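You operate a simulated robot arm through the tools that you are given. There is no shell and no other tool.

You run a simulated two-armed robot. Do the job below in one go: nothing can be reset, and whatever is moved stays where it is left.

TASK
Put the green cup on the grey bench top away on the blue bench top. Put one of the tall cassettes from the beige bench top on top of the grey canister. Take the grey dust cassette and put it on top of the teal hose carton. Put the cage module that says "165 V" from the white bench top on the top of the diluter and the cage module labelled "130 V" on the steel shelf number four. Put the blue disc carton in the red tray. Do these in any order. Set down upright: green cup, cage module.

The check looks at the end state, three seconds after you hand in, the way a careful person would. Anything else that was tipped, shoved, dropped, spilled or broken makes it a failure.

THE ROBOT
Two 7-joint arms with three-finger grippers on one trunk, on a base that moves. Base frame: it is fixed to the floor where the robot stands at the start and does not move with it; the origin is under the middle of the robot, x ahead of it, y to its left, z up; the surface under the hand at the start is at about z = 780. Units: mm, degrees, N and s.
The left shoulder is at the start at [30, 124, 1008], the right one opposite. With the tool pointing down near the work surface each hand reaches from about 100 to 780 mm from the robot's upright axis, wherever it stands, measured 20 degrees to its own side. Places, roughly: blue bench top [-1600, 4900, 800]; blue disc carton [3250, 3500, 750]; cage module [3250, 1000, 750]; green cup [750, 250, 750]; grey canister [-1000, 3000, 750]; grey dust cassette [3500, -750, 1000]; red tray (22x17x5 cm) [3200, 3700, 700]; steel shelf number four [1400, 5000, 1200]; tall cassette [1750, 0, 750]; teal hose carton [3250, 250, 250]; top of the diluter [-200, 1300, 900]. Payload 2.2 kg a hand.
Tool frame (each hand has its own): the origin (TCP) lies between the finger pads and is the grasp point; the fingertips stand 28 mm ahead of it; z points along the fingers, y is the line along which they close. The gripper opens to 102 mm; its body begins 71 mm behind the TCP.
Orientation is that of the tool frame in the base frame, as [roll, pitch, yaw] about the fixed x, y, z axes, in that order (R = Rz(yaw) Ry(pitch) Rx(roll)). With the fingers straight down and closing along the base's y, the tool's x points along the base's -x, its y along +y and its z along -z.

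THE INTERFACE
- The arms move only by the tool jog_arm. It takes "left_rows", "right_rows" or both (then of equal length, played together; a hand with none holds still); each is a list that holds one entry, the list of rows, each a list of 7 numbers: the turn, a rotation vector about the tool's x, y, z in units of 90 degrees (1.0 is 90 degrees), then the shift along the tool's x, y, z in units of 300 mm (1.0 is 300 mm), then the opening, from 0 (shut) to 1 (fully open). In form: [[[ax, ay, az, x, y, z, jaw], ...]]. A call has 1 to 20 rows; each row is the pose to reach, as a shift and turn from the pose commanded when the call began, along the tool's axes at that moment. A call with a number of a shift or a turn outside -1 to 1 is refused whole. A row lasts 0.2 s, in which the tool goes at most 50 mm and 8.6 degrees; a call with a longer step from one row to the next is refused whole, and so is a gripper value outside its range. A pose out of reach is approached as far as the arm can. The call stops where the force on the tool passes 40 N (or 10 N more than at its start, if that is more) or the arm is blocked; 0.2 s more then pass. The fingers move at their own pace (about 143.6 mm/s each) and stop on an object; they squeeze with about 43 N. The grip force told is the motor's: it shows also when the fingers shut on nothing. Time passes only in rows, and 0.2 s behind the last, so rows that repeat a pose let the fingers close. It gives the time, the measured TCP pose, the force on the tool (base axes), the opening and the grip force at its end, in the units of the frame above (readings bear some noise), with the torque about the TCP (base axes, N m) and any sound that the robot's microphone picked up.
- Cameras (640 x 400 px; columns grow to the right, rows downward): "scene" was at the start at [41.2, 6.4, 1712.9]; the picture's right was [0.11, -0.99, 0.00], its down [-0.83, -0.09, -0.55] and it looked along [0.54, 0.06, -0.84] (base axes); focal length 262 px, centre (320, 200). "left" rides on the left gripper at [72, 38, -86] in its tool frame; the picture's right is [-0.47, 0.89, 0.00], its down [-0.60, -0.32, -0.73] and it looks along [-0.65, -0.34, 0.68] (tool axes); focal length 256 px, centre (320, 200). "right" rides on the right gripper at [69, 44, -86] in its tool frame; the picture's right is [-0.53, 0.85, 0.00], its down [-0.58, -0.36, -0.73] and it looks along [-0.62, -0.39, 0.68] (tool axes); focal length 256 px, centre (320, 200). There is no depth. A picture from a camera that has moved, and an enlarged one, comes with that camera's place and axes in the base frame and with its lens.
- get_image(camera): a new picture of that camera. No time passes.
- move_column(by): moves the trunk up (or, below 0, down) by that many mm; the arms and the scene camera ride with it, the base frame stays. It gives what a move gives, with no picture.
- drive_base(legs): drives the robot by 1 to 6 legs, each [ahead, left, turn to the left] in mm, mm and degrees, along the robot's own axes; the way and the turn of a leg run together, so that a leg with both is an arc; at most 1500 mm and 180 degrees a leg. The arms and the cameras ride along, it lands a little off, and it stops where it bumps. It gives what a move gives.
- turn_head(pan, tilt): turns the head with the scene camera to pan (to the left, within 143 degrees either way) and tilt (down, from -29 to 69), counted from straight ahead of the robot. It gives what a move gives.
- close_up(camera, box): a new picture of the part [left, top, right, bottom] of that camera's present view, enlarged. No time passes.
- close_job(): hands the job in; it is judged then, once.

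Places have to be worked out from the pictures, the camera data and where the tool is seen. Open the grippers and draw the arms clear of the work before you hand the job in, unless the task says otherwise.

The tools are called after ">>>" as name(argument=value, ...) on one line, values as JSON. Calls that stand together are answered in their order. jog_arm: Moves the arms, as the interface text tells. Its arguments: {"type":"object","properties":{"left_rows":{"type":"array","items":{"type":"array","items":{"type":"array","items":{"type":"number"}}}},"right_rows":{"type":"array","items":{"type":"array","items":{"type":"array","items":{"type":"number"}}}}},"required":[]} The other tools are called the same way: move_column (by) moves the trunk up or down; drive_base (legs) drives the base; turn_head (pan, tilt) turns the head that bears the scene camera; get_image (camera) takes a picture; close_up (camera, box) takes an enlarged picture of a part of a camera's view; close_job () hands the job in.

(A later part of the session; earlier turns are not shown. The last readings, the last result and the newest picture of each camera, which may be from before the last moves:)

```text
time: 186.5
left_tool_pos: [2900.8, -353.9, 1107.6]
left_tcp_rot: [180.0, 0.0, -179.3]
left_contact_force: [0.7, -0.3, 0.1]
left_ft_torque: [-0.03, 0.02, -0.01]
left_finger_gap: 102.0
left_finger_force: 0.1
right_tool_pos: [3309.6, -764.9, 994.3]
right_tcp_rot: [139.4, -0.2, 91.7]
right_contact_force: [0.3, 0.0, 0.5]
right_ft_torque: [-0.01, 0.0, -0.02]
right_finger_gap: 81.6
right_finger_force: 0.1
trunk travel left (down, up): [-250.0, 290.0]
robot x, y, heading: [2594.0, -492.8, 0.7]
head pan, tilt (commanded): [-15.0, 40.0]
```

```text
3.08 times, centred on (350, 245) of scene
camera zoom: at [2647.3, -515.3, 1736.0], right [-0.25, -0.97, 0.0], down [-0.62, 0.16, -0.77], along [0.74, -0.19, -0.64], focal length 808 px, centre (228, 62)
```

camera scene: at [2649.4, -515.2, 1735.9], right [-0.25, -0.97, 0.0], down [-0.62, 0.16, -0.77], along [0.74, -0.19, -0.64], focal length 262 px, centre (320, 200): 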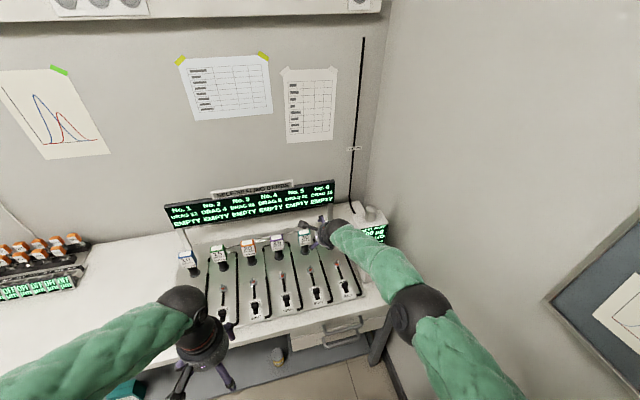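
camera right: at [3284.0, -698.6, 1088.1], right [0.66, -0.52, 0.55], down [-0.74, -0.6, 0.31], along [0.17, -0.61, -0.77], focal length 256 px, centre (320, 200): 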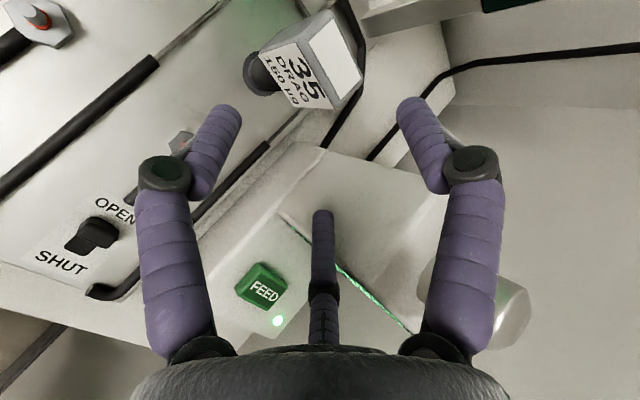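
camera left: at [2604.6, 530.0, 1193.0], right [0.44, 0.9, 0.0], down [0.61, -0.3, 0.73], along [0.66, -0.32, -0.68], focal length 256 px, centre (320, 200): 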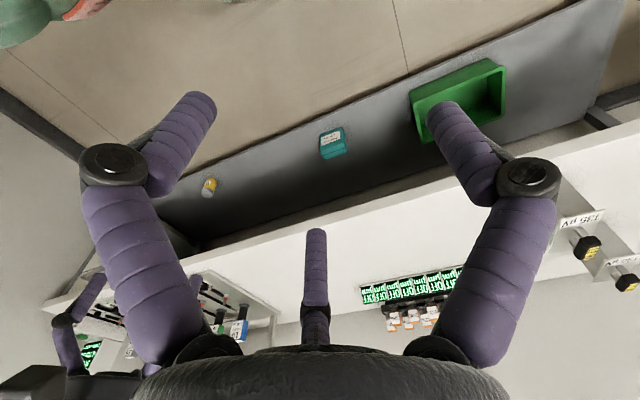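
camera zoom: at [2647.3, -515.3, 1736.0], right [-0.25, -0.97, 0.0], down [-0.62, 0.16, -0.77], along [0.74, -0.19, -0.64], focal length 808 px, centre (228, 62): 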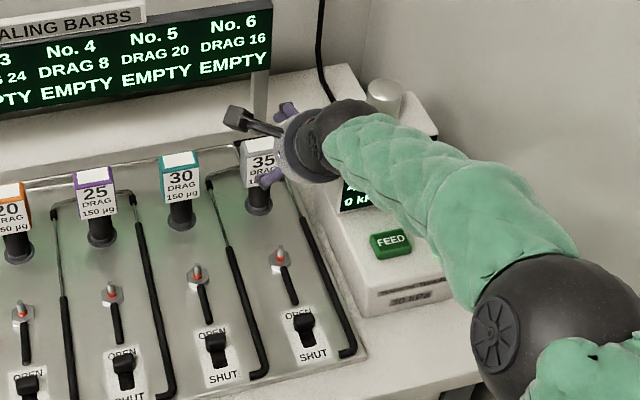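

The feeder's tall block face is at y≈-850, leaving about 25 mm beside my outer finger, and the forearm is well above it. I'll advance most of the way along the tool axis and check.

>>> jog_arm(right_rows=[[[0, 0, 0, 0.011, 0.005, 0.08, 0.8], [0, 0, 0, 0.011, 0.005, 0.16, 0.8], [0, 0, 0, 0.011, 0.005, 0.24, 0.8], [0, 0, 0, 0.011, 0.005, 0.28, 0.8], [0, 0, 0, 0.011, 0.005, 0.28, 0.8]]])

>>> get_image(camera="right")

>>> close_up(camera="scene", box=[250, 180, 450, 310])

```text
time: 187.7
left_tool_pos: [2900.2, -352.1, 1107.2]
left_tcp_rot: [179.9, 0.0, -179.3]
left_contact_force: [-0.5, 0.0, 0.5]
left_ft_torque: [0.0, 0.03, -0.01]
left_finger_gap: 102.1
left_finger_force: 0.1
right_tool_pos: [3366.9, -758.9, 932.4]
right_tcp_rot: [139.2, -0.2, 91.7]
right_contact_force: [-0.5, -0.7, 0.7]
right_ft_torque: [0.0, 0.02, -0.02]
right_finger_gap: 81.6
right_finger_force: 0.1
trunk travel left (down, up): [-250.0, 290.0]
robot x, y, heading: [2591.4, -492.4, 0.9]
head pan, tilt (commanded): [-15.0, 40.0]
```

```text
taken
camera right: at [3340.4, -692.8, 1026.4], right [0.66, -0.52, 0.55], down [-0.74, -0.6, 0.32], along [0.17, -0.61, -0.77], focal length 256 px, centre (320, 200)
```

right: 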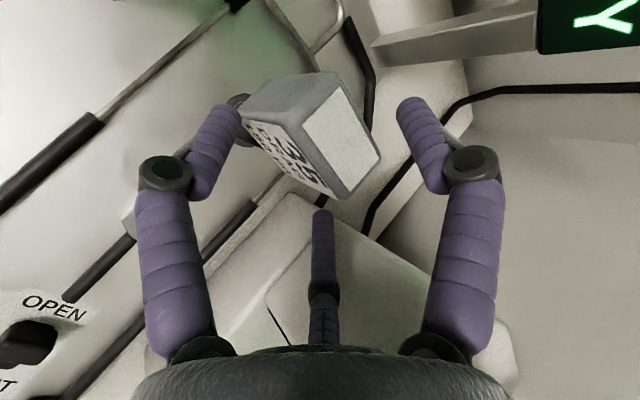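

```text
3.08 times, centred on (350, 245) of scene
camera zoom: at [2647.9, -515.6, 1736.0], right [-0.25, -0.97, 0.0], down [-0.62, 0.16, -0.77], along [0.74, -0.19, -0.64], focal length 808 px, centre (228, 62)
```

zoom: 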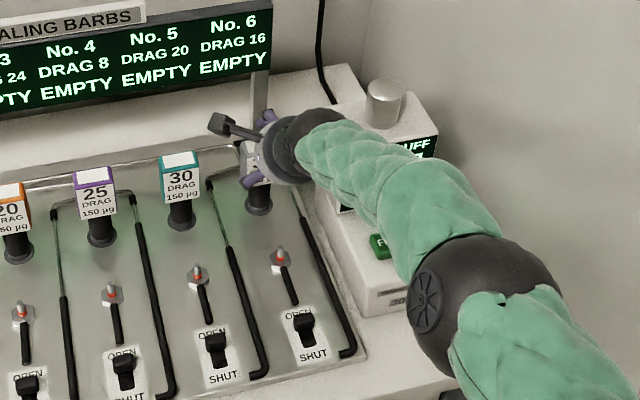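

The cassette sits centrally between the three fingers along the tool axis. I'll advance the last 45 mm and close.

>>> jog_arm(right_rows=[[[0, 0, 0, 0, 0, 0.07, 0.8], [0, 0, 0, 0, 0, 0.14, 0.8], [0, 0, 0, 0, 0, 0.152, 0.8], [0, 0, 0, 0, 0, 0.152, 0.8], [0, 0, 0, 0, 0, 0.152, 0.6], [0, 0, 0, 0, 0, 0.152, 0.4], [0, 0, 0, 0, 0, 0.152, 0.2], [0, 0, 0, 0, 0, 0.152, 0.1], [0, 0, 0, 0, 0, 0.152, 0.1], [0, 0, 0, 0, 0, 0.152, 0.1], [0, 0, 0, 0, 0, 0.152, 0.1]]])

>>> get_image(camera="right")

>>> close_up(camera="scene", box=[270, 190, 370, 260])

```text
time: 190.1
left_tool_pos: [2901.7, -350.6, 1107.9]
left_tcp_rot: [-179.9, 0.0, -179.4]
left_contact_force: [0.5, 0.4, 0.4]
left_ft_torque: [0.0, 0.01, -0.03]
left_finger_gap: 101.8
left_finger_force: 0.1
right_tool_pos: [3395.5, -757.5, 899.3]
right_tcp_rot: [139.3, -0.1, 91.7]
right_contact_force: [1.3, 9.1, 3.6]
right_ft_torque: [0.45, -0.02, -0.1]
right_finger_gap: 60.7
right_finger_force: 43.0
trunk travel left (down, up): [-250.0, 290.0]
robot x, y, heading: [2594.9, -490.0, 0.5]
head pan, tilt (commanded): [-15.0, 40.0]
```

```text
taken
camera right: at [3369.1, -690.7, 992.3], right [0.66, -0.52, 0.55], down [-0.74, -0.6, 0.32], along [0.17, -0.61, -0.77], focal length 256 px, centre (320, 200)
```

right: 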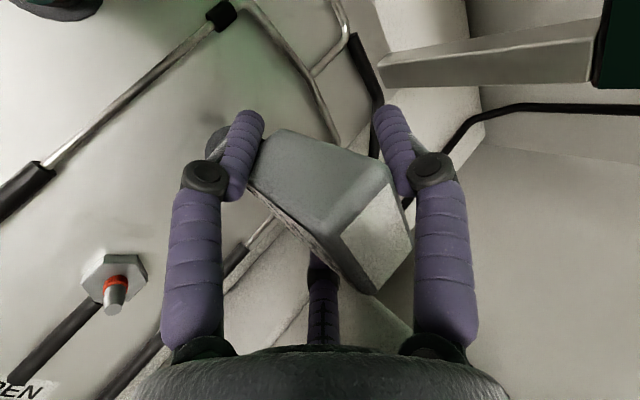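

```text
5.71 times, centred on (320, 225) of scene
camera zoom: at [2647.7, -514.2, 1736.0], right [-0.25, -0.97, 0.0], down [-0.62, 0.16, -0.77], along [0.74, -0.19, -0.64], focal length 1500 px, centre (320, 57)
```

zoom: 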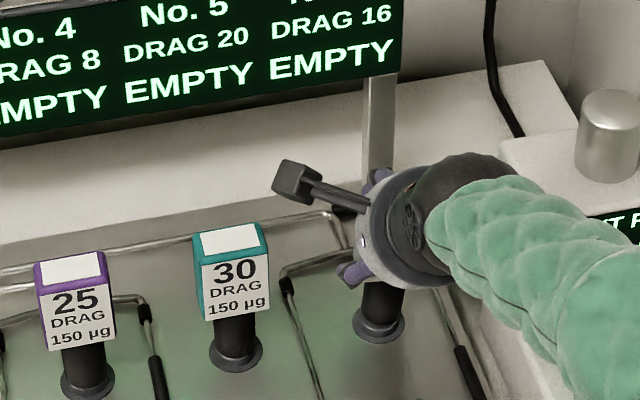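

The grip is solid (gap 60.7, 43 N). I'll pull straight up off the barb and watch the force.

>>> jog_arm(right_rows=[[[0, 0, 0, 0, 0.0217, -0.0253, 0.1], [0, 0, 0, 0, 0.0434, -0.0506, 0.1], [0, 0, 0, 0, 0.065, -0.076, 0.1], [0, 0, 0, 0, 0.0867, -0.1013, 0.1], [0, 0, 0, 0, 0.13, -0.152, 0.1], [0, 0, 0, 0, 0.19, -0.222, 0.1], [0, 0, 0, 0, 0.26, -0.304, 0.1], [0, 0, 0, 0, 0.26, -0.304, 0.1]]])

>>> get_image(camera="right")

>>> close_up(camera="scene", box=[160, 160, 420, 320])

```text
time: 191.9
left_tool_pos: [2902.0, -352.5, 1106.9]
left_tcp_rot: [180.0, 0.0, -179.2]
left_contact_force: [-0.8, 0.6, 0.2]
left_ft_torque: [0.02, -0.04, -0.04]
left_finger_gap: 102.2
left_finger_force: 0.1
right_tool_pos: [3392.3, -756.6, 1015.3]
right_tcp_rot: [139.4, -0.2, 91.7]
right_contact_force: [0.6, -0.5, -0.6]
right_ft_torque: [0.02, 0.0, 0.01]
right_finger_gap: 60.4
right_finger_force: 43.2
trunk travel left (down, up): [-250.0, 290.0]
robot x, y, heading: [2593.7, -493.2, 0.4]
head pan, tilt (commanded): [-15.0, 40.0]
```

```text
taken
camera right: at [3367.4, -690.4, 1109.9], right [0.66, -0.52, 0.55], down [-0.74, -0.6, 0.32], along [0.17, -0.61, -0.77], focal length 256 px, centre (320, 200)
```

right: 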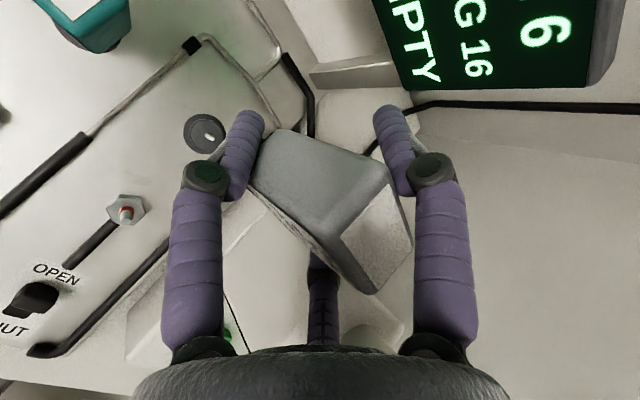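

```text
2.46 times, centred on (290, 240) of scene
camera zoom: at [2648.8, -515.8, 1735.9], right [-0.25, -0.97, 0.0], down [-0.62, 0.16, -0.77], along [0.74, -0.19, -0.64], focal length 646 px, centre (394, 102)
```

zoom: 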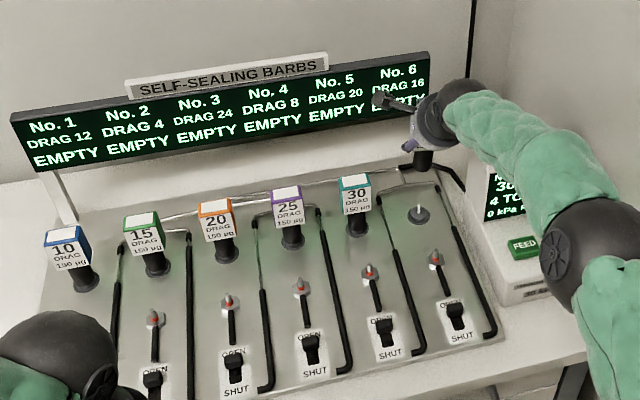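

It came off cleanly, and the black stem below the box is part of the cassette. I'll zoom in on it to measure the stem.

>>> close_up(camera="scene", box=[300, 185, 360, 235])

>>> close_up(camera="left", box=[0, 150, 320, 400])

```text
8.00 times, centred on (330, 210) of scene
camera zoom: at [2648.8, -515.8, 1735.9], right [-0.25, -0.97, 0.0], down [-0.62, 0.16, -0.77], along [0.74, -0.19, -0.64], focal length 2100 px, centre (240, 120)
```

zoom: 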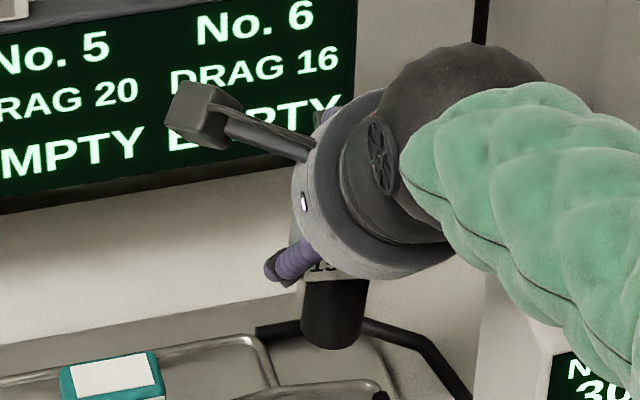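

```text
1.60 times, centred on (160, 275) of left
camera zoom: at [2828.3, -316.9, 1192.9], right [0.45, 0.89, 0.0], down [0.61, -0.31, 0.73], along [0.65, -0.33, -0.68], focal length 410 px, centre (576, 80)
```

zoom: 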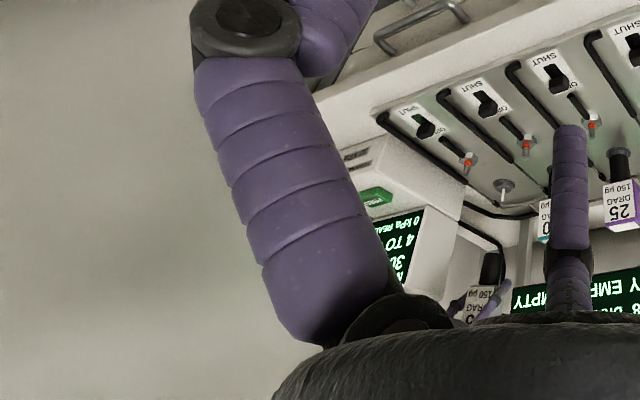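

The stem is about 31 mm wide, and its bottom is about 80 mm below the TCP. I'll back straight off the bench, strafe left to face the teal carton, and lower the trunk in the aisle.

>>> drive_base(legs=[[-410, 0, -0.4], [0, 960, 0]])

>>> move_column(by=-250)

>>> turn_head(pan=-10, tilt=45)

>>> get_image(camera="scene")

```text
time: 199.0
left_tool_pos: [2495.6, 589.0, 1107.4]
left_tcp_rot: [-180.0, 0.0, -179.9]
left_contact_force: [0.0, 0.2, -0.5]
left_ft_torque: [-0.07, 0.02, 0.02]
left_finger_gap: 102.1
left_finger_force: 0.0
right_tool_pos: [2983.0, 180.2, 1016.2]
right_tcp_rot: [139.3, -0.2, 91.1]
right_contact_force: [0.1, 0.6, -0.9]
right_ft_torque: [0.01, -0.02, -0.01]
right_finger_gap: 60.7
right_finger_force: 38.1
trunk travel left (down, up): [-250.0, 290.0]
robot x, y, heading: [2189.8, 451.2, 0.0]
head pan, tilt (commanded): [-15.0, 40.0]
```

```text
time: 201.6
left_tool_pos: [2495.6, 590.5, 857.4]
left_tcp_rot: [179.9, 0.0, -179.9]
left_contact_force: [0.6, 0.8, -0.2]
left_ft_torque: [0.0, -0.01, -0.01]
left_finger_gap: 101.8
left_finger_force: 0.0
right_tool_pos: [2982.9, 180.5, 767.6]
right_tcp_rot: [139.3, -0.3, 91.1]
right_contact_force: [0.3, -0.2, -0.4]
right_ft_torque: [-0.01, 0.0, 0.02]
right_finger_gap: 60.8
right_finger_force: 37.9
trunk travel left (down, up): [0.0, 540.0]
robot x, y, heading: [2186.4, 456.4, -0.1]
head pan, tilt (commanded): [-15.0, 40.0]
```

```text
time: 202.2
left_tool_pos: [2494.0, 588.7, 857.4]
left_tcp_rot: [180.0, 0.0, -179.9]
left_contact_force: [0.4, 0.2, 0.5]
left_ft_torque: [-0.03, 0.02, 0.0]
left_finger_gap: 101.8
left_finger_force: 0.0
right_tool_pos: [2983.8, 181.1, 766.1]
right_tcp_rot: [139.3, -0.2, 91.2]
right_contact_force: [-0.5, 0.0, -0.8]
right_ft_torque: [-0.01, -0.02, 0.0]
right_finger_gap: 60.4
right_finger_force: 38.2
trunk travel left (down, up): [0.0, 540.0]
robot x, y, heading: [2187.0, 452.3, -0.4]
head pan, tilt (commanded): [-10.0, 45.0]
```

```text
taken
camera scene: at [2238.6, 436.8, 1478.8], right [-0.17, -0.99, 0.0], down [-0.7, 0.12, -0.71], along [0.7, -0.12, -0.71], focal length 262 px, centre (320, 200)
```

scene: 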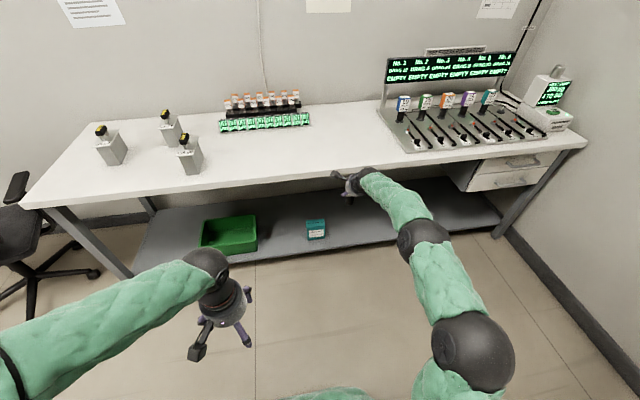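

I'll shift the hand 110 mm left and lower it 330 mm in front of the bench, keeping its orientation.

>>> jog_arm(right_rows=[[[0, 0, 0, 0.04, -0.09, 0.09, 0.1], [0, 0, 0, 0.08, -0.18, 0.18, 0.1], [0, 0, 0, 0.13, -0.28, 0.28, 0.1], [0, 0, 0, 0.18, -0.38, 0.38, 0.1], [0, 0, 0, 0.23, -0.48, 0.49, 0.1], [0, 0, 0, 0.28, -0.58, 0.6, 0.1], [0, 0, 0, 0.33, -0.68, 0.7, 0.1], [0, 0, 0, 0.367, -0.767, 0.79, 0.1], [0, 0, 0, 0.367, -0.767, 0.79, 0.1]]])

>>> get_image(camera="scene")

```text
time: 204.2
left_tool_pos: [2495.6, 589.3, 857.5]
left_tcp_rot: [-179.9, 0.1, -179.9]
left_contact_force: [0.7, 0.7, 0.1]
left_ft_torque: [0.01, 0.04, 0.01]
left_finger_gap: 102.0
left_finger_force: 0.1
right_tool_pos: [2960.6, 292.3, 435.1]
right_tcp_rot: [139.3, -0.3, 91.0]
right_contact_force: [0.5, 0.0, -1.2]
right_ft_torque: [0.0, -0.01, 0.01]
right_finger_gap: 60.4
right_finger_force: 42.6
trunk travel left (down, up): [0.0, 540.0]
robot x, y, heading: [2189.8, 449.3, 0.0]
head pan, tilt (commanded): [-10.0, 45.0]
```

```text
taken
camera scene: at [2238.8, 436.9, 1478.8], right [-0.17, -0.99, 0.0], down [-0.7, 0.12, -0.71], along [0.7, -0.12, -0.71], focal length 262 px, centre (320, 200)
```

scene: 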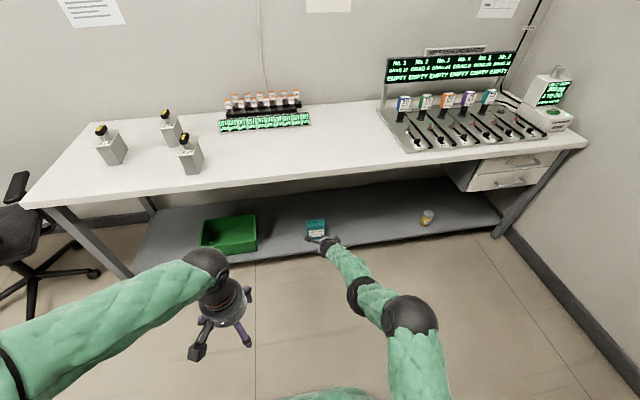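

The hand is now at [2961, 292, 435], lined up with the carton in y. I'll re-measure the carton from here with a close-up and the wrist camera.

>>> close_up(camera="scene", box=[270, 190, 370, 270])

>>> get_image(camera="right")

```text
5.00 times, centred on (320, 230) of scene
camera zoom: at [2238.8, 436.9, 1478.8], right [-0.17, -0.99, 0.0], down [-0.7, 0.12, -0.71], along [0.7, -0.12, -0.71], focal length 1313 px, centre (320, 50)
```

zoom: 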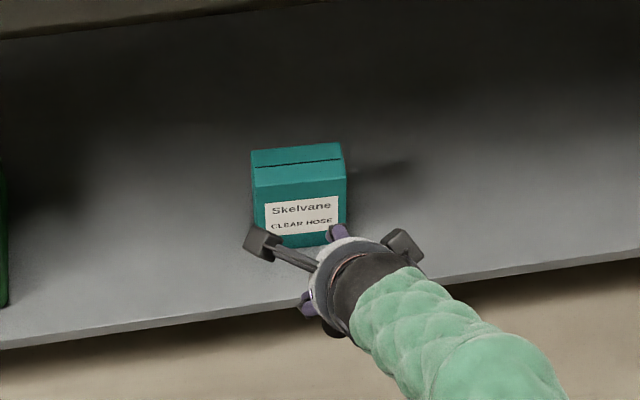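

```text
taken
camera right: at [2934.7, 358.1, 529.0], right [0.65, -0.52, 0.55], down [-0.74, -0.59, 0.32], along [0.16, -0.61, -0.77], focal length 256 px, centre (320, 200)
```

right: 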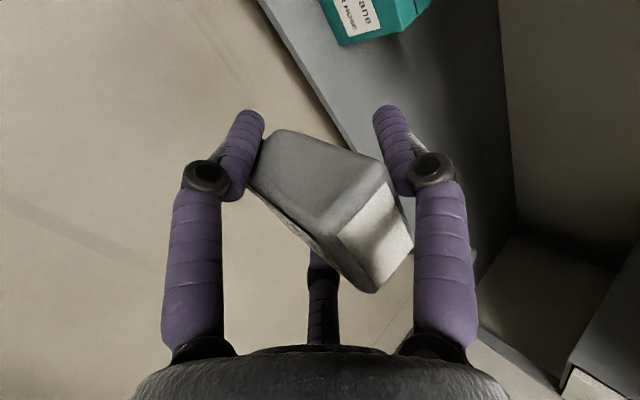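

The carton top again reads x 3211–3267, y 237–347, centre [3239, 292]. I'll drive ahead 200 mm with the cassette held at z≈435, well above the carton.

>>> drive_base(legs=[[200, 0, 0]])

>>> get_image(camera="right")

>>> get_image(camera="scene")

```text
time: 205.8
left_tool_pos: [2697.3, 591.1, 856.7]
left_tcp_rot: [-180.0, 0.0, -179.8]
left_contact_force: [-0.6, -0.3, 0.3]
left_ft_torque: [-0.02, 0.02, 0.0]
left_finger_gap: 101.8
left_finger_force: 0.0
right_tool_pos: [3164.7, 294.3, 435.3]
right_tcp_rot: [139.4, -0.1, 91.3]
right_contact_force: [-0.1, -0.5, -0.8]
right_ft_torque: [-0.02, -0.03, -0.04]
right_finger_gap: 60.8
right_finger_force: 42.7
trunk travel left (down, up): [0.0, 540.0]
robot x, y, heading: [2394.9, 451.6, 0.4]
head pan, tilt (commanded): [-10.0, 45.0]
```

```text
taken
camera right: at [3138.2, 360.6, 528.9], right [0.65, -0.52, 0.55], down [-0.74, -0.59, 0.32], along [0.16, -0.61, -0.77], focal length 256 px, centre (320, 200)
```

right: 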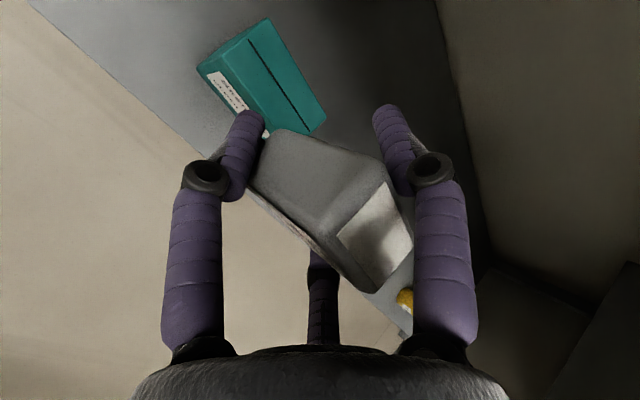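

```text
taken
camera scene: at [2442.3, 437.6, 1478.7], right [-0.17, -0.99, 0.0], down [-0.7, 0.12, -0.71], along [0.7, -0.12, -0.71], focal length 262 px, centre (320, 200)
```

scene: 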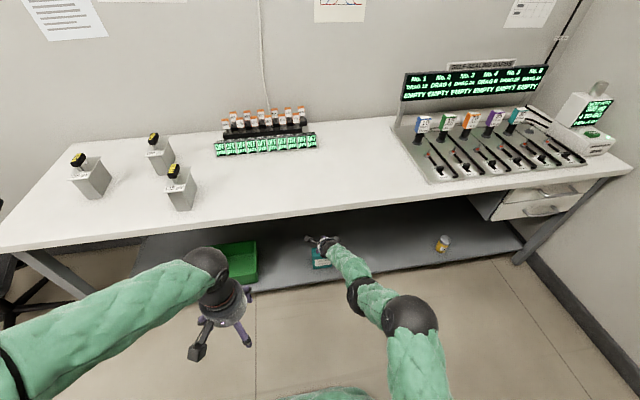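

>>> close_up(camera="right", box=[180, 0, 340, 140])

```text
2.86 times, centred on (260, 70) of right
camera zoom: at [3138.2, 360.6, 528.9], right [0.65, -0.52, 0.55], down [-0.74, -0.59, 0.32], along [0.16, -0.61, -0.77], focal length 731 px, centre (491, 571)
```

zoom: 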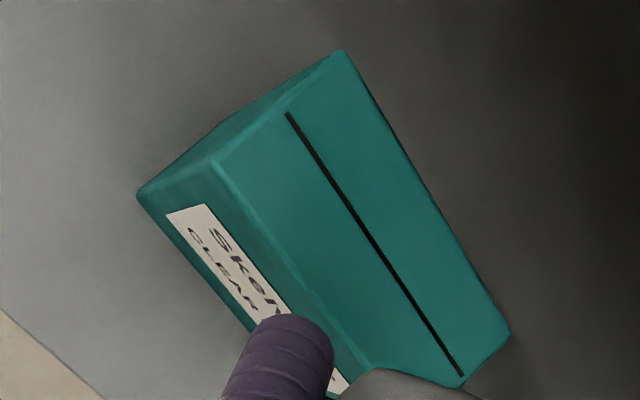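

The carton top centre is consistently near [3237, 289]. I'll move the cassette over it horizontally, then lower to about 20 mm above the top.

>>> jog_arm(right_rows=[[[0, 0, 0, -0.01, 0.09, 0.078, 0.1], [0, 0, 0, -0.02, 0.183, 0.157, 0.1], [0, 0, 0, -0.02, 0.183, 0.157, 0.1], [0, 0, 0, -0.02, 0.12, 0.23, 0.1], [0, 0, 0, -0.02, 0.052, 0.309, 0.1], [0, 0, 0, -0.02, 0.052, 0.309, 0.1]]])

>>> get_image(camera="right")

>>> close_up(camera="scene", box=[270, 200, 390, 290])

```text
time: 207.2
left_tool_pos: [2698.3, 590.4, 857.1]
left_tcp_rot: [-180.0, 0.0, -179.7]
left_contact_force: [0.5, -0.1, -0.5]
left_ft_torque: [0.02, 0.0, -0.03]
left_finger_gap: 102.0
left_finger_force: 0.1
right_tool_pos: [3206.7, 293.6, 394.6]
right_tcp_rot: [139.4, -0.3, 91.2]
right_contact_force: [0.2, -1.0, -1.5]
right_ft_torque: [0.02, 0.0, 0.05]
right_finger_gap: 60.9
right_finger_force: 43.0
right hand out of reach, approached as far as the arm can: row 2, 3, 4, 5, 6
trunk travel left (down, up): [0.0, 540.0]
robot x, y, heading: [2389.6, 452.9, 0.4]
head pan, tilt (commanded): [-10.0, 45.0]
```

```text
taken
camera right: at [3181.2, 359.5, 487.5], right [0.65, -0.52, 0.55], down [-0.74, -0.59, 0.32], along [0.16, -0.61, -0.77], focal length 256 px, centre (320, 200)
```

right: 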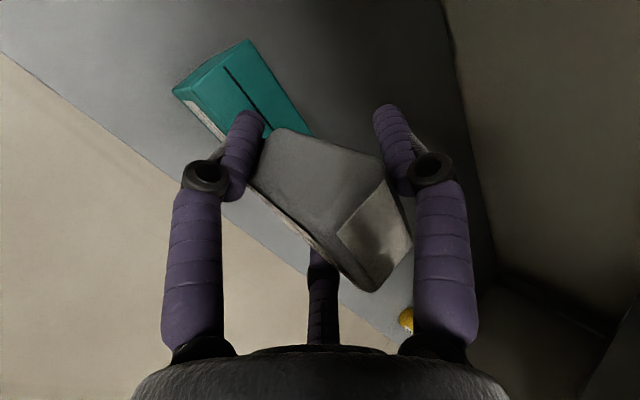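

```text
4.44 times, centred on (330, 245) of scene
camera zoom: at [2442.2, 437.7, 1478.7], right [-0.17, -0.99, 0.0], down [-0.7, 0.12, -0.71], along [0.7, -0.12, -0.71], focal length 1167 px, centre (276, 0)
```

zoom: 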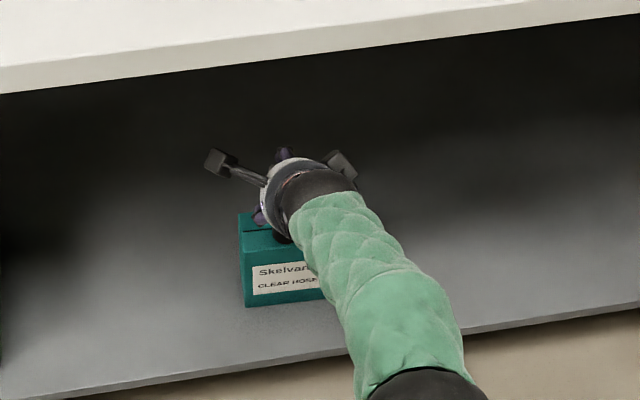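

The arm hit its reach limit at [3207, 294, 395]. I'll drive the base ahead 60 mm, then bring the hand back about 30 mm over the carton centre.

>>> drive_base(legs=[[60, 0, 0]])

```text
time: 208.2
left_tool_pos: [2758.5, 591.8, 857.7]
left_tcp_rot: [-179.9, -0.1, -179.7]
left_contact_force: [1.2, 0.0, 0.0]
left_ft_torque: [0.0, 0.04, 0.01]
left_finger_gap: 102.0
left_finger_force: 0.1
right_tool_pos: [3267.4, 293.2, 393.7]
right_tcp_rot: [139.4, -0.2, 91.4]
right_contact_force: [0.7, 0.3, -0.7]
right_ft_torque: [0.0, -0.02, 0.01]
right_finger_gap: 60.8
right_finger_force: 42.7
trunk travel left (down, up): [0.0, 540.0]
robot x, y, heading: [2451.4, 455.8, 0.2]
head pan, tilt (commanded): [-10.0, 45.0]
```

>>> jog_arm(right_rows=[[[0, 0, 0, -0.004, -0.05, -0.03, 0.1], [0, 0, 0, -0.008, -0.08, -0.055, 0.1], [0, 0, 0, -0.008, -0.107, -0.031, 0.1], [0, 0, 0, -0.008, -0.107, -0.031, 0.1]]])

>>> get_image(camera="right")

>>> turn_head(pan=-10, tilt=52)

>>> close_up(camera="scene", box=[260, 160, 380, 250])

```text
time: 209.2
left_tool_pos: [2759.2, 591.1, 857.6]
left_tcp_rot: [180.0, 0.0, -179.7]
left_contact_force: [-0.1, -0.2, -0.7]
left_ft_torque: [0.01, 0.01, 0.0]
left_finger_gap: 101.9
left_finger_force: 0.0
right_tool_pos: [3235.8, 292.3, 379.8]
right_tcp_rot: [139.4, -0.1, 91.3]
right_contact_force: [-0.1, -0.1, -0.9]
right_ft_torque: [-0.03, -0.02, -0.01]
right_finger_gap: 60.7
right_finger_force: 42.8
trunk travel left (down, up): [0.0, 540.0]
robot x, y, heading: [2452.3, 451.0, 0.3]
head pan, tilt (commanded): [-10.0, 45.0]
```

```text
taken
camera right: at [3210.1, 357.7, 473.3], right [0.65, -0.52, 0.55], down [-0.74, -0.59, 0.32], along [0.16, -0.61, -0.77], focal length 256 px, centre (320, 200)
```

right: 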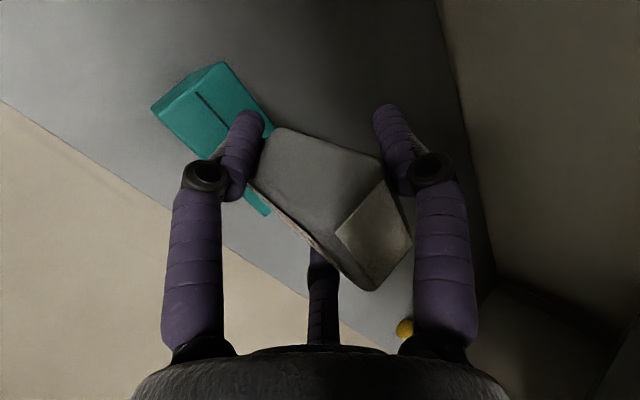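

```text
time: 209.9
left_tool_pos: [2759.0, 592.2, 857.2]
left_tcp_rot: [180.0, 0.0, -179.7]
left_contact_force: [0.0, -0.1, 0.4]
left_ft_torque: [-0.01, 0.02, -0.01]
left_finger_gap: 102.0
left_finger_force: 0.0
right_tool_pos: [3235.8, 292.3, 379.4]
right_tcp_rot: [139.4, -0.2, 91.3]
right_contact_force: [0.4, 0.8, -1.5]
right_ft_torque: [0.04, -0.02, 0.01]
right_finger_gap: 60.7
right_finger_force: 42.7
trunk travel left (down, up): [0.0, 540.0]
robot x, y, heading: [2451.5, 447.3, 0.3]
head pan, tilt (commanded): [-10.0, 52.0]
```

```text
4.44 times, centred on (320, 205) of scene
camera zoom: at [2495.8, 439.1, 1469.2], right [-0.17, -0.99, 0.0], down [-0.78, 0.13, -0.62], along [0.61, -0.1, -0.79], focal length 1167 px, centre (320, 178)
```

zoom: 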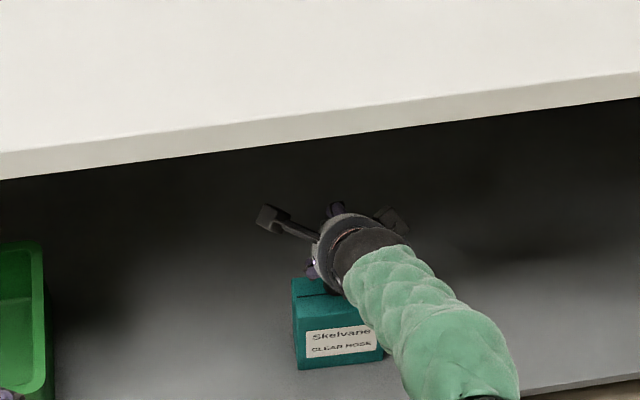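

The hand is centred over the carton at [3236, 292, 380], with the stem bottom estimated 20–30 mm above the top. I'll creep straight down.

>>> jog_arm(right_rows=[[[0, 0, 0, 0, -0.0065, 0.0076, 0.1], [0, 0, 0, 0, -0.013, 0.0152, 0.1], [0, 0, 0, 0, -0.0195, 0.0228, 0.1], [0, 0, 0, 0, -0.026, 0.0304, 0.1], [0, 0, 0, 0, -0.0304, 0.0354, 0.1], [0, 0, 0, 0, -0.0347, 0.0405, 0.1]]])

```text
time: 211.3
left_tool_pos: [2757.9, 591.2, 857.8]
left_tcp_rot: [-180.0, 0.0, -179.7]
left_contact_force: [0.1, 0.0, -0.2]
left_ft_torque: [-0.01, 0.01, 0.02]
left_finger_gap: 102.0
left_finger_force: 0.1
right_tool_pos: [3237.2, 291.0, 364.4]
right_tcp_rot: [139.4, -0.2, 91.3]
right_contact_force: [-0.1, -0.1, -0.8]
right_ft_torque: [0.02, -0.02, 0.0]
right_finger_gap: 60.8
right_finger_force: 43.3
trunk travel left (down, up): [0.0, 540.0]
robot x, y, heading: [2450.8, 451.0, 0.3]
head pan, tilt (commanded): [-10.0, 52.0]
```

Still free at 364; I'll continue in 1.5 mm steps.

>>> jog_arm(right_rows=[[[0, 0, 0, 0, -0.0033, 0.0038, 0.1], [0, 0, 0, 0, -0.0065, 0.0076, 0.1], [0, 0, 0, 0, -0.0098, 0.0114, 0.1], [0, 0, 0, 0, -0.013, 0.0152, 0.1]]])

```text
time: 212.3
left_tool_pos: [2758.1, 590.9, 858.6]
left_tcp_rot: [180.0, -0.1, -179.6]
left_contact_force: [1.0, 0.0, 0.1]
left_ft_torque: [-0.01, -0.01, 0.01]
left_finger_gap: 101.8
left_finger_force: 0.0
right_tool_pos: [3236.0, 291.3, 357.6]
right_tcp_rot: [139.4, -0.3, 91.2]
right_contact_force: [0.6, -0.5, -1.9]
right_ft_torque: [0.0, 0.01, 0.04]
right_finger_gap: 60.8
right_finger_force: 42.5
trunk travel left (down, up): [0.0, 540.0]
robot x, y, heading: [2453.1, 454.5, 0.4]
head pan, tilt (commanded): [-10.0, 52.0]
```

>>> jog_arm(right_rows=[[[0, 0, 0, 0, -0.0033, 0.0038, 0.1], [0, 0, 0, 0, -0.0065, 0.0076, 0.1], [0, 0, 0, 0, -0.0098, 0.0114, 0.1], [0, 0, 0, 0, -0.013, 0.0152, 0.1]]])

>>> close_up(camera="scene", box=[280, 190, 360, 250])

```text
time: 213.3
left_tool_pos: [2756.9, 592.3, 857.7]
left_tcp_rot: [-180.0, 0.1, -179.8]
left_contact_force: [-0.1, 0.3, -0.2]
left_ft_torque: [0.02, -0.01, 0.0]
left_finger_gap: 102.1
left_finger_force: 0.1
right_tool_pos: [3237.6, 291.7, 356.0]
right_tcp_rot: [139.0, -0.1, 91.2]
right_contact_force: [-3.7, 4.9, 15.3]
right_ft_torque: [0.05, 0.57, -0.12]
right_finger_gap: 60.3
right_finger_force: 42.9
trunk travel left (down, up): [0.0, 540.0]
robot x, y, heading: [2445.2, 452.0, 0.3]
head pan, tilt (commanded): [-10.0, 52.0]
```

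```text
6.67 times, centred on (320, 220) of scene
camera zoom: at [2493.9, 439.6, 1469.4], right [-0.17, -0.99, 0.0], down [-0.78, 0.13, -0.62], along [0.61, -0.1, -0.79], focal length 1750 px, centre (320, 67)
```

zoom: 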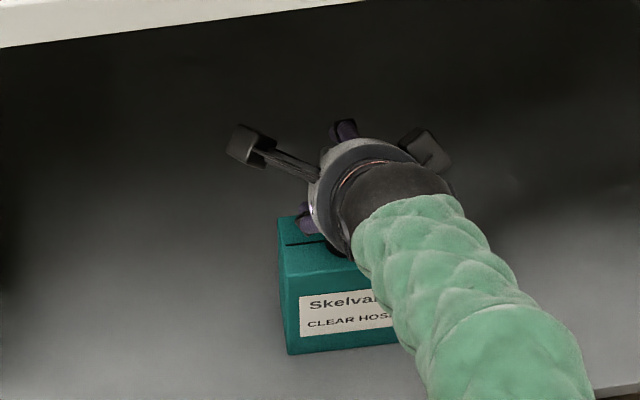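

Contact at TCP 356 with 15 N, so the stem stands on the carton. I'll relieve 3 mm, open gradually, and hold to see that it stays standing.

>>> jog_arm(right_rows=[[[0, 0, 0, 0, 0.0035, -0.004, 0.1], [0, 0, 0, 0, 0.0065, -0.0076, 0.1], [0, 0, 0, 0, 0.0065, -0.0076, 0.1], [0, 0, 0, 0, 0.0065, -0.0076, 0.6], [0, 0, 0, 0, 0.0065, -0.0076, 0.64], [0, 0, 0, 0, 0.0065, -0.0076, 0.7], [0, 0, 0, 0, 0.0065, -0.0076, 0.78], [0, 0, 0, 0, 0.0065, -0.0076, 0.86], [0, 0, 0, 0, 0.0065, -0.0076, 0.95], [0, 0, 0, 0, 0.0065, -0.0076, 0.95]]])

>>> get_image(camera="right")

>>> close_up(camera="scene", box=[280, 190, 360, 250])

```text
time: 215.5
left_tool_pos: [2757.0, 592.4, 856.4]
left_tcp_rot: [-180.0, 0.1, -179.8]
left_contact_force: [-0.9, -0.4, -0.3]
left_ft_torque: [-0.01, -0.01, -0.01]
left_finger_gap: 102.1
left_finger_force: 0.1
right_tool_pos: [3236.5, 290.9, 354.7]
right_tcp_rot: [139.4, -0.2, 91.2]
right_contact_force: [-1.1, 0.0, -0.1]
right_ft_torque: [-0.01, 0.01, 0.02]
right_finger_gap: 96.9
right_finger_force: 0.0
trunk travel left (down, up): [0.0, 540.0]
robot x, y, heading: [2448.5, 453.3, 0.5]
head pan, tilt (commanded): [-10.0, 52.0]
```

```text
taken
camera right: at [3211.1, 357.4, 448.5], right [0.65, -0.52, 0.55], down [-0.74, -0.59, 0.32], along [0.16, -0.61, -0.77], focal length 256 px, centre (320, 200)
```

right: 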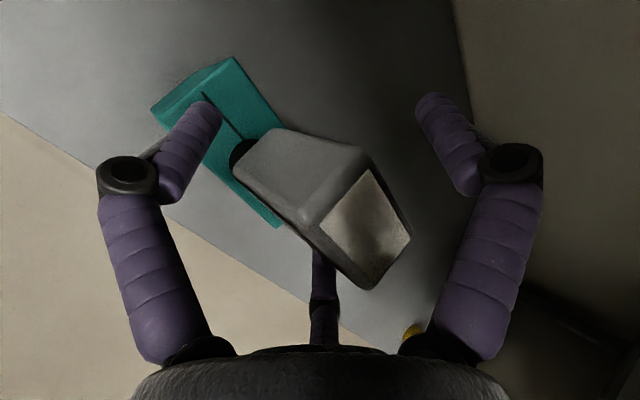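

```text
6.67 times, centred on (320, 220) of scene
camera zoom: at [2495.7, 439.1, 1469.2], right [-0.17, -0.99, 0.0], down [-0.78, 0.13, -0.62], along [0.61, -0.1, -0.79], focal length 1750 px, centre (320, 67)
```

zoom: 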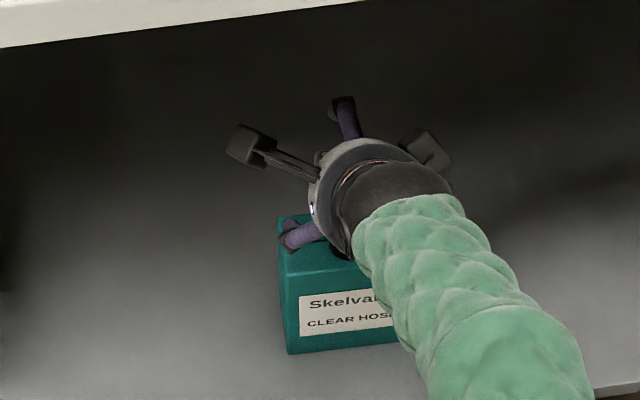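

Released, and the cassette stands on the carton. I'll retract slowly back along the tool axis.

>>> jog_arm(right_rows=[[[0, 0, 0, 0, 0, -0.05, 1], [0, 0, 0, 0, 0, -0.11, 1], [0, 0, 0, 0, 0, -0.18, 1], [0, 0, 0, 0, 0, -0.26, 1], [0, 0, 0, 0, 0, -0.34, 1], [0, 0, 0, 0, 0, -0.42, 1], [0, 0, 0, 0, 0, -0.5, 1], [0, 0, 0, 0, 0, -0.5, 1]]])

>>> get_image(camera="right")

```text
time: 217.3
left_tool_pos: [2758.3, 592.0, 857.2]
left_tcp_rot: [179.9, 0.0, -179.7]
left_contact_force: [-0.4, 0.4, 0.2]
left_ft_torque: [0.01, -0.02, -0.02]
left_finger_gap: 101.9
left_finger_force: 0.1
right_tool_pos: [3140.0, 288.9, 469.7]
right_tcp_rot: [139.3, -0.2, 91.3]
right_contact_force: [-0.4, 0.0, 0.4]
right_ft_torque: [0.0, -0.01, -0.03]
right_finger_gap: 102.2
right_finger_force: 0.0
trunk travel left (down, up): [0.0, 540.0]
robot x, y, heading: [2452.2, 451.7, 0.1]
head pan, tilt (commanded): [-10.0, 52.0]
```

```text
taken
camera right: at [3114.7, 354.9, 562.8], right [0.65, -0.52, 0.55], down [-0.74, -0.59, 0.32], along [0.16, -0.61, -0.77], focal length 256 px, centre (320, 200)
```

right: 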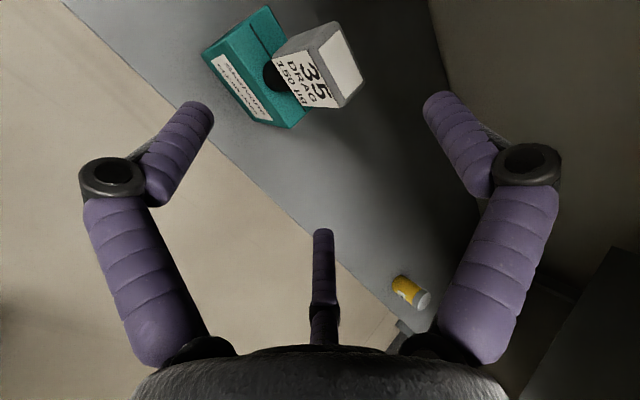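

The cassette stands upright in the middle of the carton. I'll back the base off, raise the trunk, and head to the cage modules.

>>> drive_base(legs=[[-260, 0, 0]])

>>> move_column(by=250)

>>> turn_head(pan=0, tilt=45)

>>> close_up(camera="scene", box=[240, 180, 440, 310])

>>> get_image(camera="scene")

```text
time: 219.2
left_tool_pos: [2492.9, 591.4, 857.4]
left_tcp_rot: [179.9, 0.0, -179.4]
left_contact_force: [0.5, 0.1, -0.2]
left_ft_torque: [0.02, -0.03, -0.01]
left_finger_gap: 101.9
left_finger_force: 0.0
right_tool_pos: [2876.4, 289.8, 468.6]
right_tcp_rot: [139.3, -0.1, 91.6]
right_contact_force: [-0.2, 0.4, -0.1]
right_ft_torque: [0.01, -0.03, 0.0]
right_finger_gap: 101.7
right_finger_force: 0.0
trunk travel left (down, up): [0.0, 540.0]
robot x, y, heading: [2185.7, 449.3, 0.8]
head pan, tilt (commanded): [-10.0, 52.0]
```

```text
time: 221.8
left_tool_pos: [2493.2, 591.6, 1107.7]
left_tcp_rot: [-179.9, -0.1, -179.4]
left_contact_force: [-0.9, -0.5, 0.1]
left_ft_torque: [-0.02, 0.02, 0.03]
left_finger_gap: 102.2
left_finger_force: 0.2
right_tool_pos: [2877.0, 290.8, 718.4]
right_tcp_rot: [139.3, -0.2, 91.6]
right_contact_force: [0.0, -0.7, 0.8]
right_ft_torque: [0.01, 0.01, 0.02]
right_finger_gap: 101.8
right_finger_force: 0.0
trunk travel left (down, up): [-250.0, 290.0]
robot x, y, heading: [2185.0, 451.6, 0.7]
head pan, tilt (commanded): [-10.0, 52.0]
```

```text
time: 222.5
left_tool_pos: [2492.1, 589.6, 1106.2]
left_tcp_rot: [-179.9, -0.1, -179.5]
left_contact_force: [1.1, -0.2, 0.2]
left_ft_torque: [0.0, 0.03, -0.02]
left_finger_gap: 101.9
left_finger_force: 0.1
right_tool_pos: [2876.4, 289.5, 719.3]
right_tcp_rot: [139.4, -0.3, 91.6]
right_contact_force: [-0.1, -0.8, -0.5]
right_ft_torque: [0.02, -0.02, -0.01]
right_finger_gap: 102.0
right_finger_force: 0.1
trunk travel left (down, up): [-250.0, 290.0]
robot x, y, heading: [2182.5, 452.5, 0.7]
head pan, tilt (commanded): [0.0, 45.0]
```

```text
3.08 times, centred on (340, 245) of scene
camera zoom: at [2238.1, 450.2, 1728.7], right [0.01, -1.0, 0.0], down [-0.71, -0.01, -0.71], along [0.71, 0.01, -0.71], focal length 808 px, centre (258, 62)
```

zoom: 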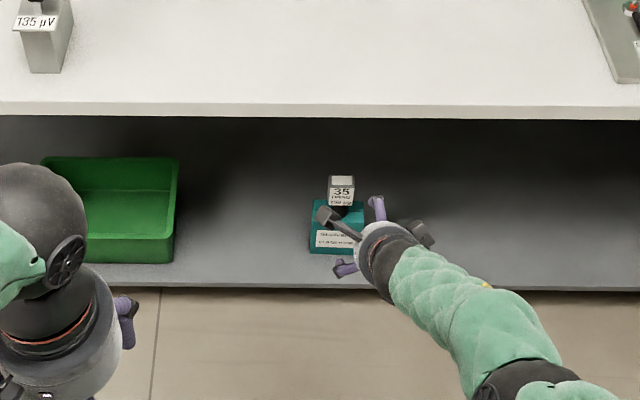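

```text
taken
camera scene: at [2238.1, 450.2, 1728.7], right [0.01, -1.0, 0.0], down [-0.71, -0.01, -0.71], along [0.71, 0.01, -0.71], focal length 262 px, centre (320, 200)
```

scene: 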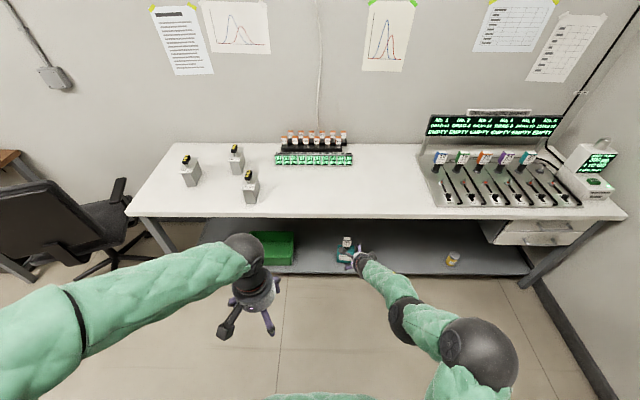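

All good there. Now I'll raise the right hand and turn it back to point straight down, in the carry pose.

>>> jog_arm(right_rows=[[[0, 0, 0, 0, 0.09, -0.105, 1], [0, 0, 0, 0, 0.18, -0.21, 1], [0, 0, 0, 0, 0.27, -0.315, 1], [0, 0, 0, 0, 0.36, -0.42, 1], [0, 0, 0, 0, 0.45, -0.525, 1], [0, 0, 0, 0, 0.543, -0.633, 1], [0, 0, 0, 0, 0.543, -0.633, 1]]])

>>> jog_arm(right_rows=[[[0.0273, 0.0269, -0.0727, 0.0133, -0.039, -0.0698, 1], [0.0546, 0.0538, -0.1453, 0.0266, -0.078, -0.1395, 1], [0.0819, 0.0806, -0.218, 0.0399, -0.117, -0.2093, 1], [0.1092, 0.1075, -0.2906, 0.0532, -0.156, -0.2791, 1], [0.1365, 0.1344, -0.3633, 0.0665, -0.195, -0.3488, 1], [0.1638, 0.1613, -0.4359, 0.0798, -0.234, -0.4186, 1], [0.1911, 0.1881, -0.5086, 0.0932, -0.273, -0.4884, 1], [0.2184, 0.215, -0.5812, 0.1065, -0.312, -0.5582, 1], [0.2457, 0.2419, -0.6539, 0.1198, -0.351, -0.6279, 1], [0.273, 0.2688, -0.7265, 0.1331, -0.39, -0.6977, 1], [0.3003, 0.2956, -0.7992, 0.1464, -0.429, -0.7675, 1], [0.3276, 0.3225, -0.8718, 0.1597, -0.468, -0.8372, 1], [0.3549, 0.3494, -0.9445, 0.173, -0.507, -0.907, 1], [0.3549, 0.3494, -0.9445, 0.173, -0.507, -0.907, 1]]])

>>> get_image(camera="scene")

```text
time: 224.1
left_tool_pos: [2493.4, 591.7, 1107.6]
left_tcp_rot: [-179.8, 0.0, -179.3]
left_contact_force: [0.6, 0.2, 0.3]
left_ft_torque: [0.01, 0.01, 0.0]
left_finger_gap: 102.0
left_finger_force: 0.0
right_tool_pos: [2877.0, 290.8, 968.3]
right_tcp_rot: [139.4, -0.2, 91.6]
right_contact_force: [-0.5, 0.4, -0.3]
right_ft_torque: [0.0, -0.06, -0.03]
right_finger_gap: 102.1
right_finger_force: 0.2
trunk travel left (down, up): [-250.0, 290.0]
robot x, y, heading: [2188.0, 452.9, 0.5]
head pan, tilt (commanded): [0.0, 45.0]
```

```text
time: 227.1
left_tool_pos: [2492.8, 590.2, 1107.0]
left_tcp_rot: [179.9, 0.0, -179.3]
left_contact_force: [-0.1, -0.2, -0.8]
left_ft_torque: [0.0, 0.01, 0.01]
left_finger_gap: 102.2
left_finger_force: 0.1
right_tool_pos: [2584.3, 332.3, 1079.0]
right_tcp_rot: [179.8, 0.0, -179.2]
right_contact_force: [0.1, 0.4, 0.7]
right_ft_torque: [-0.01, -0.01, 0.0]
right_finger_gap: 101.6
right_finger_force: 0.0
trunk travel left (down, up): [-250.0, 290.0]
robot x, y, heading: [2186.9, 447.2, 0.6]
head pan, tilt (commanded): [0.0, 45.0]
```

```text
taken
camera scene: at [2238.3, 450.1, 1728.7], right [0.01, -1.0, 0.0], down [-0.71, -0.01, -0.71], along [0.71, 0.01, -0.71], focal length 262 px, centre (320, 200)
```

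scene: 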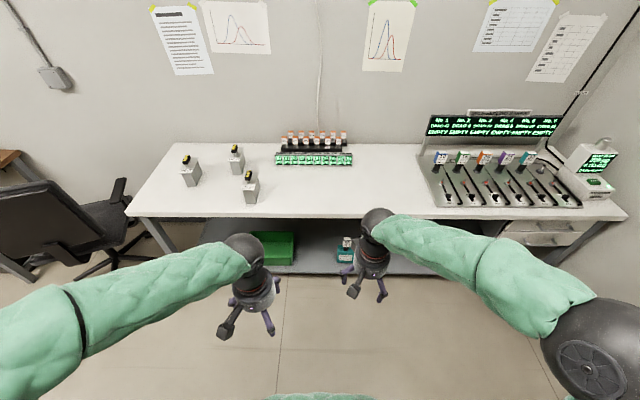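

The modules are at about [3290, 1154] (165), [3412, 938] (130) and [3171, 810] (135). I'll strafe left and approach so the left hand faces 165 and the right hand faces 130.

>>> drive_base(legs=[[0, 580, -0.6], [420, 0, 0]])

>>> get_image(camera="scene")

>>> get_image(camera="left")

>>> get_image(camera="right")

```text
time: 232.5
left_tool_pos: [2902.0, 1168.5, 1107.5]
left_tcp_rot: [179.9, 0.0, -179.3]
left_contact_force: [-0.1, 0.0, 0.6]
left_ft_torque: [-0.04, 0.0, 0.02]
left_finger_gap: 102.1
left_finger_force: 0.0
right_tool_pos: [2994.3, 908.8, 1080.4]
right_tcp_rot: [179.8, 0.0, -179.2]
right_contact_force: [-0.1, 0.1, -0.8]
right_ft_torque: [0.03, 0.02, 0.01]
right_finger_gap: 102.2
right_finger_force: 0.0
trunk travel left (down, up): [-250.0, 290.0]
robot x, y, heading: [2592.9, 1028.2, 0.8]
head pan, tilt (commanded): [0.0, 45.0]
```

```text
taken
camera scene: at [2648.3, 1026.8, 1728.7], right [0.01, -1.0, 0.0], down [-0.71, -0.01, -0.71], along [0.71, 0.01, -0.71], focal length 262 px, centre (320, 200)
```

scene: 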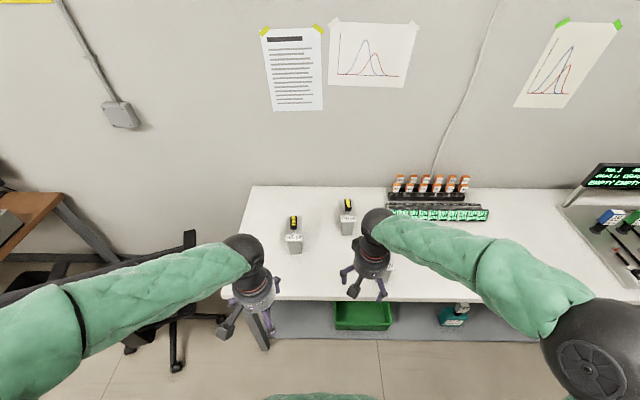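

```text
taken
camera left: at [2828.6, 1203.8, 1192.9], right [0.45, 0.89, 0.0], down [0.61, -0.31, 0.73], along [0.65, -0.33, -0.68], focal length 256 px, centre (320, 200)
```

left: 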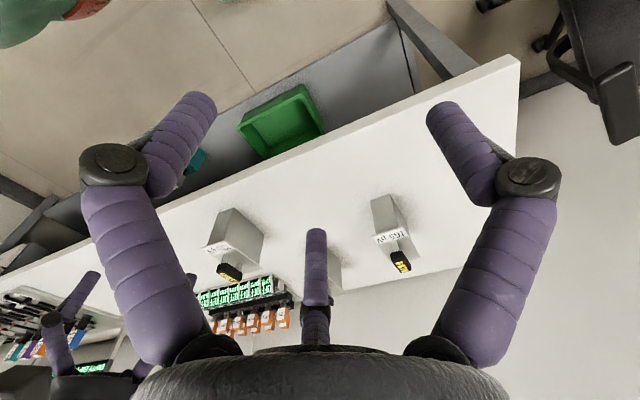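

```text
taken
camera right: at [2923.5, 949.9, 1165.3], right [0.52, 0.85, 0.0], down [0.58, -0.36, 0.73], along [0.62, -0.38, -0.68], focal length 256 px, centre (320, 200)
```

right: 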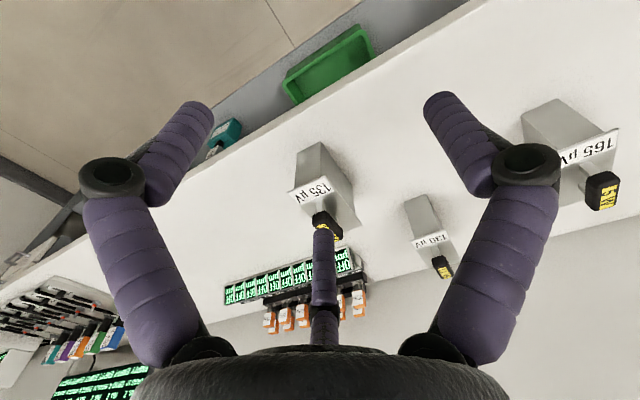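

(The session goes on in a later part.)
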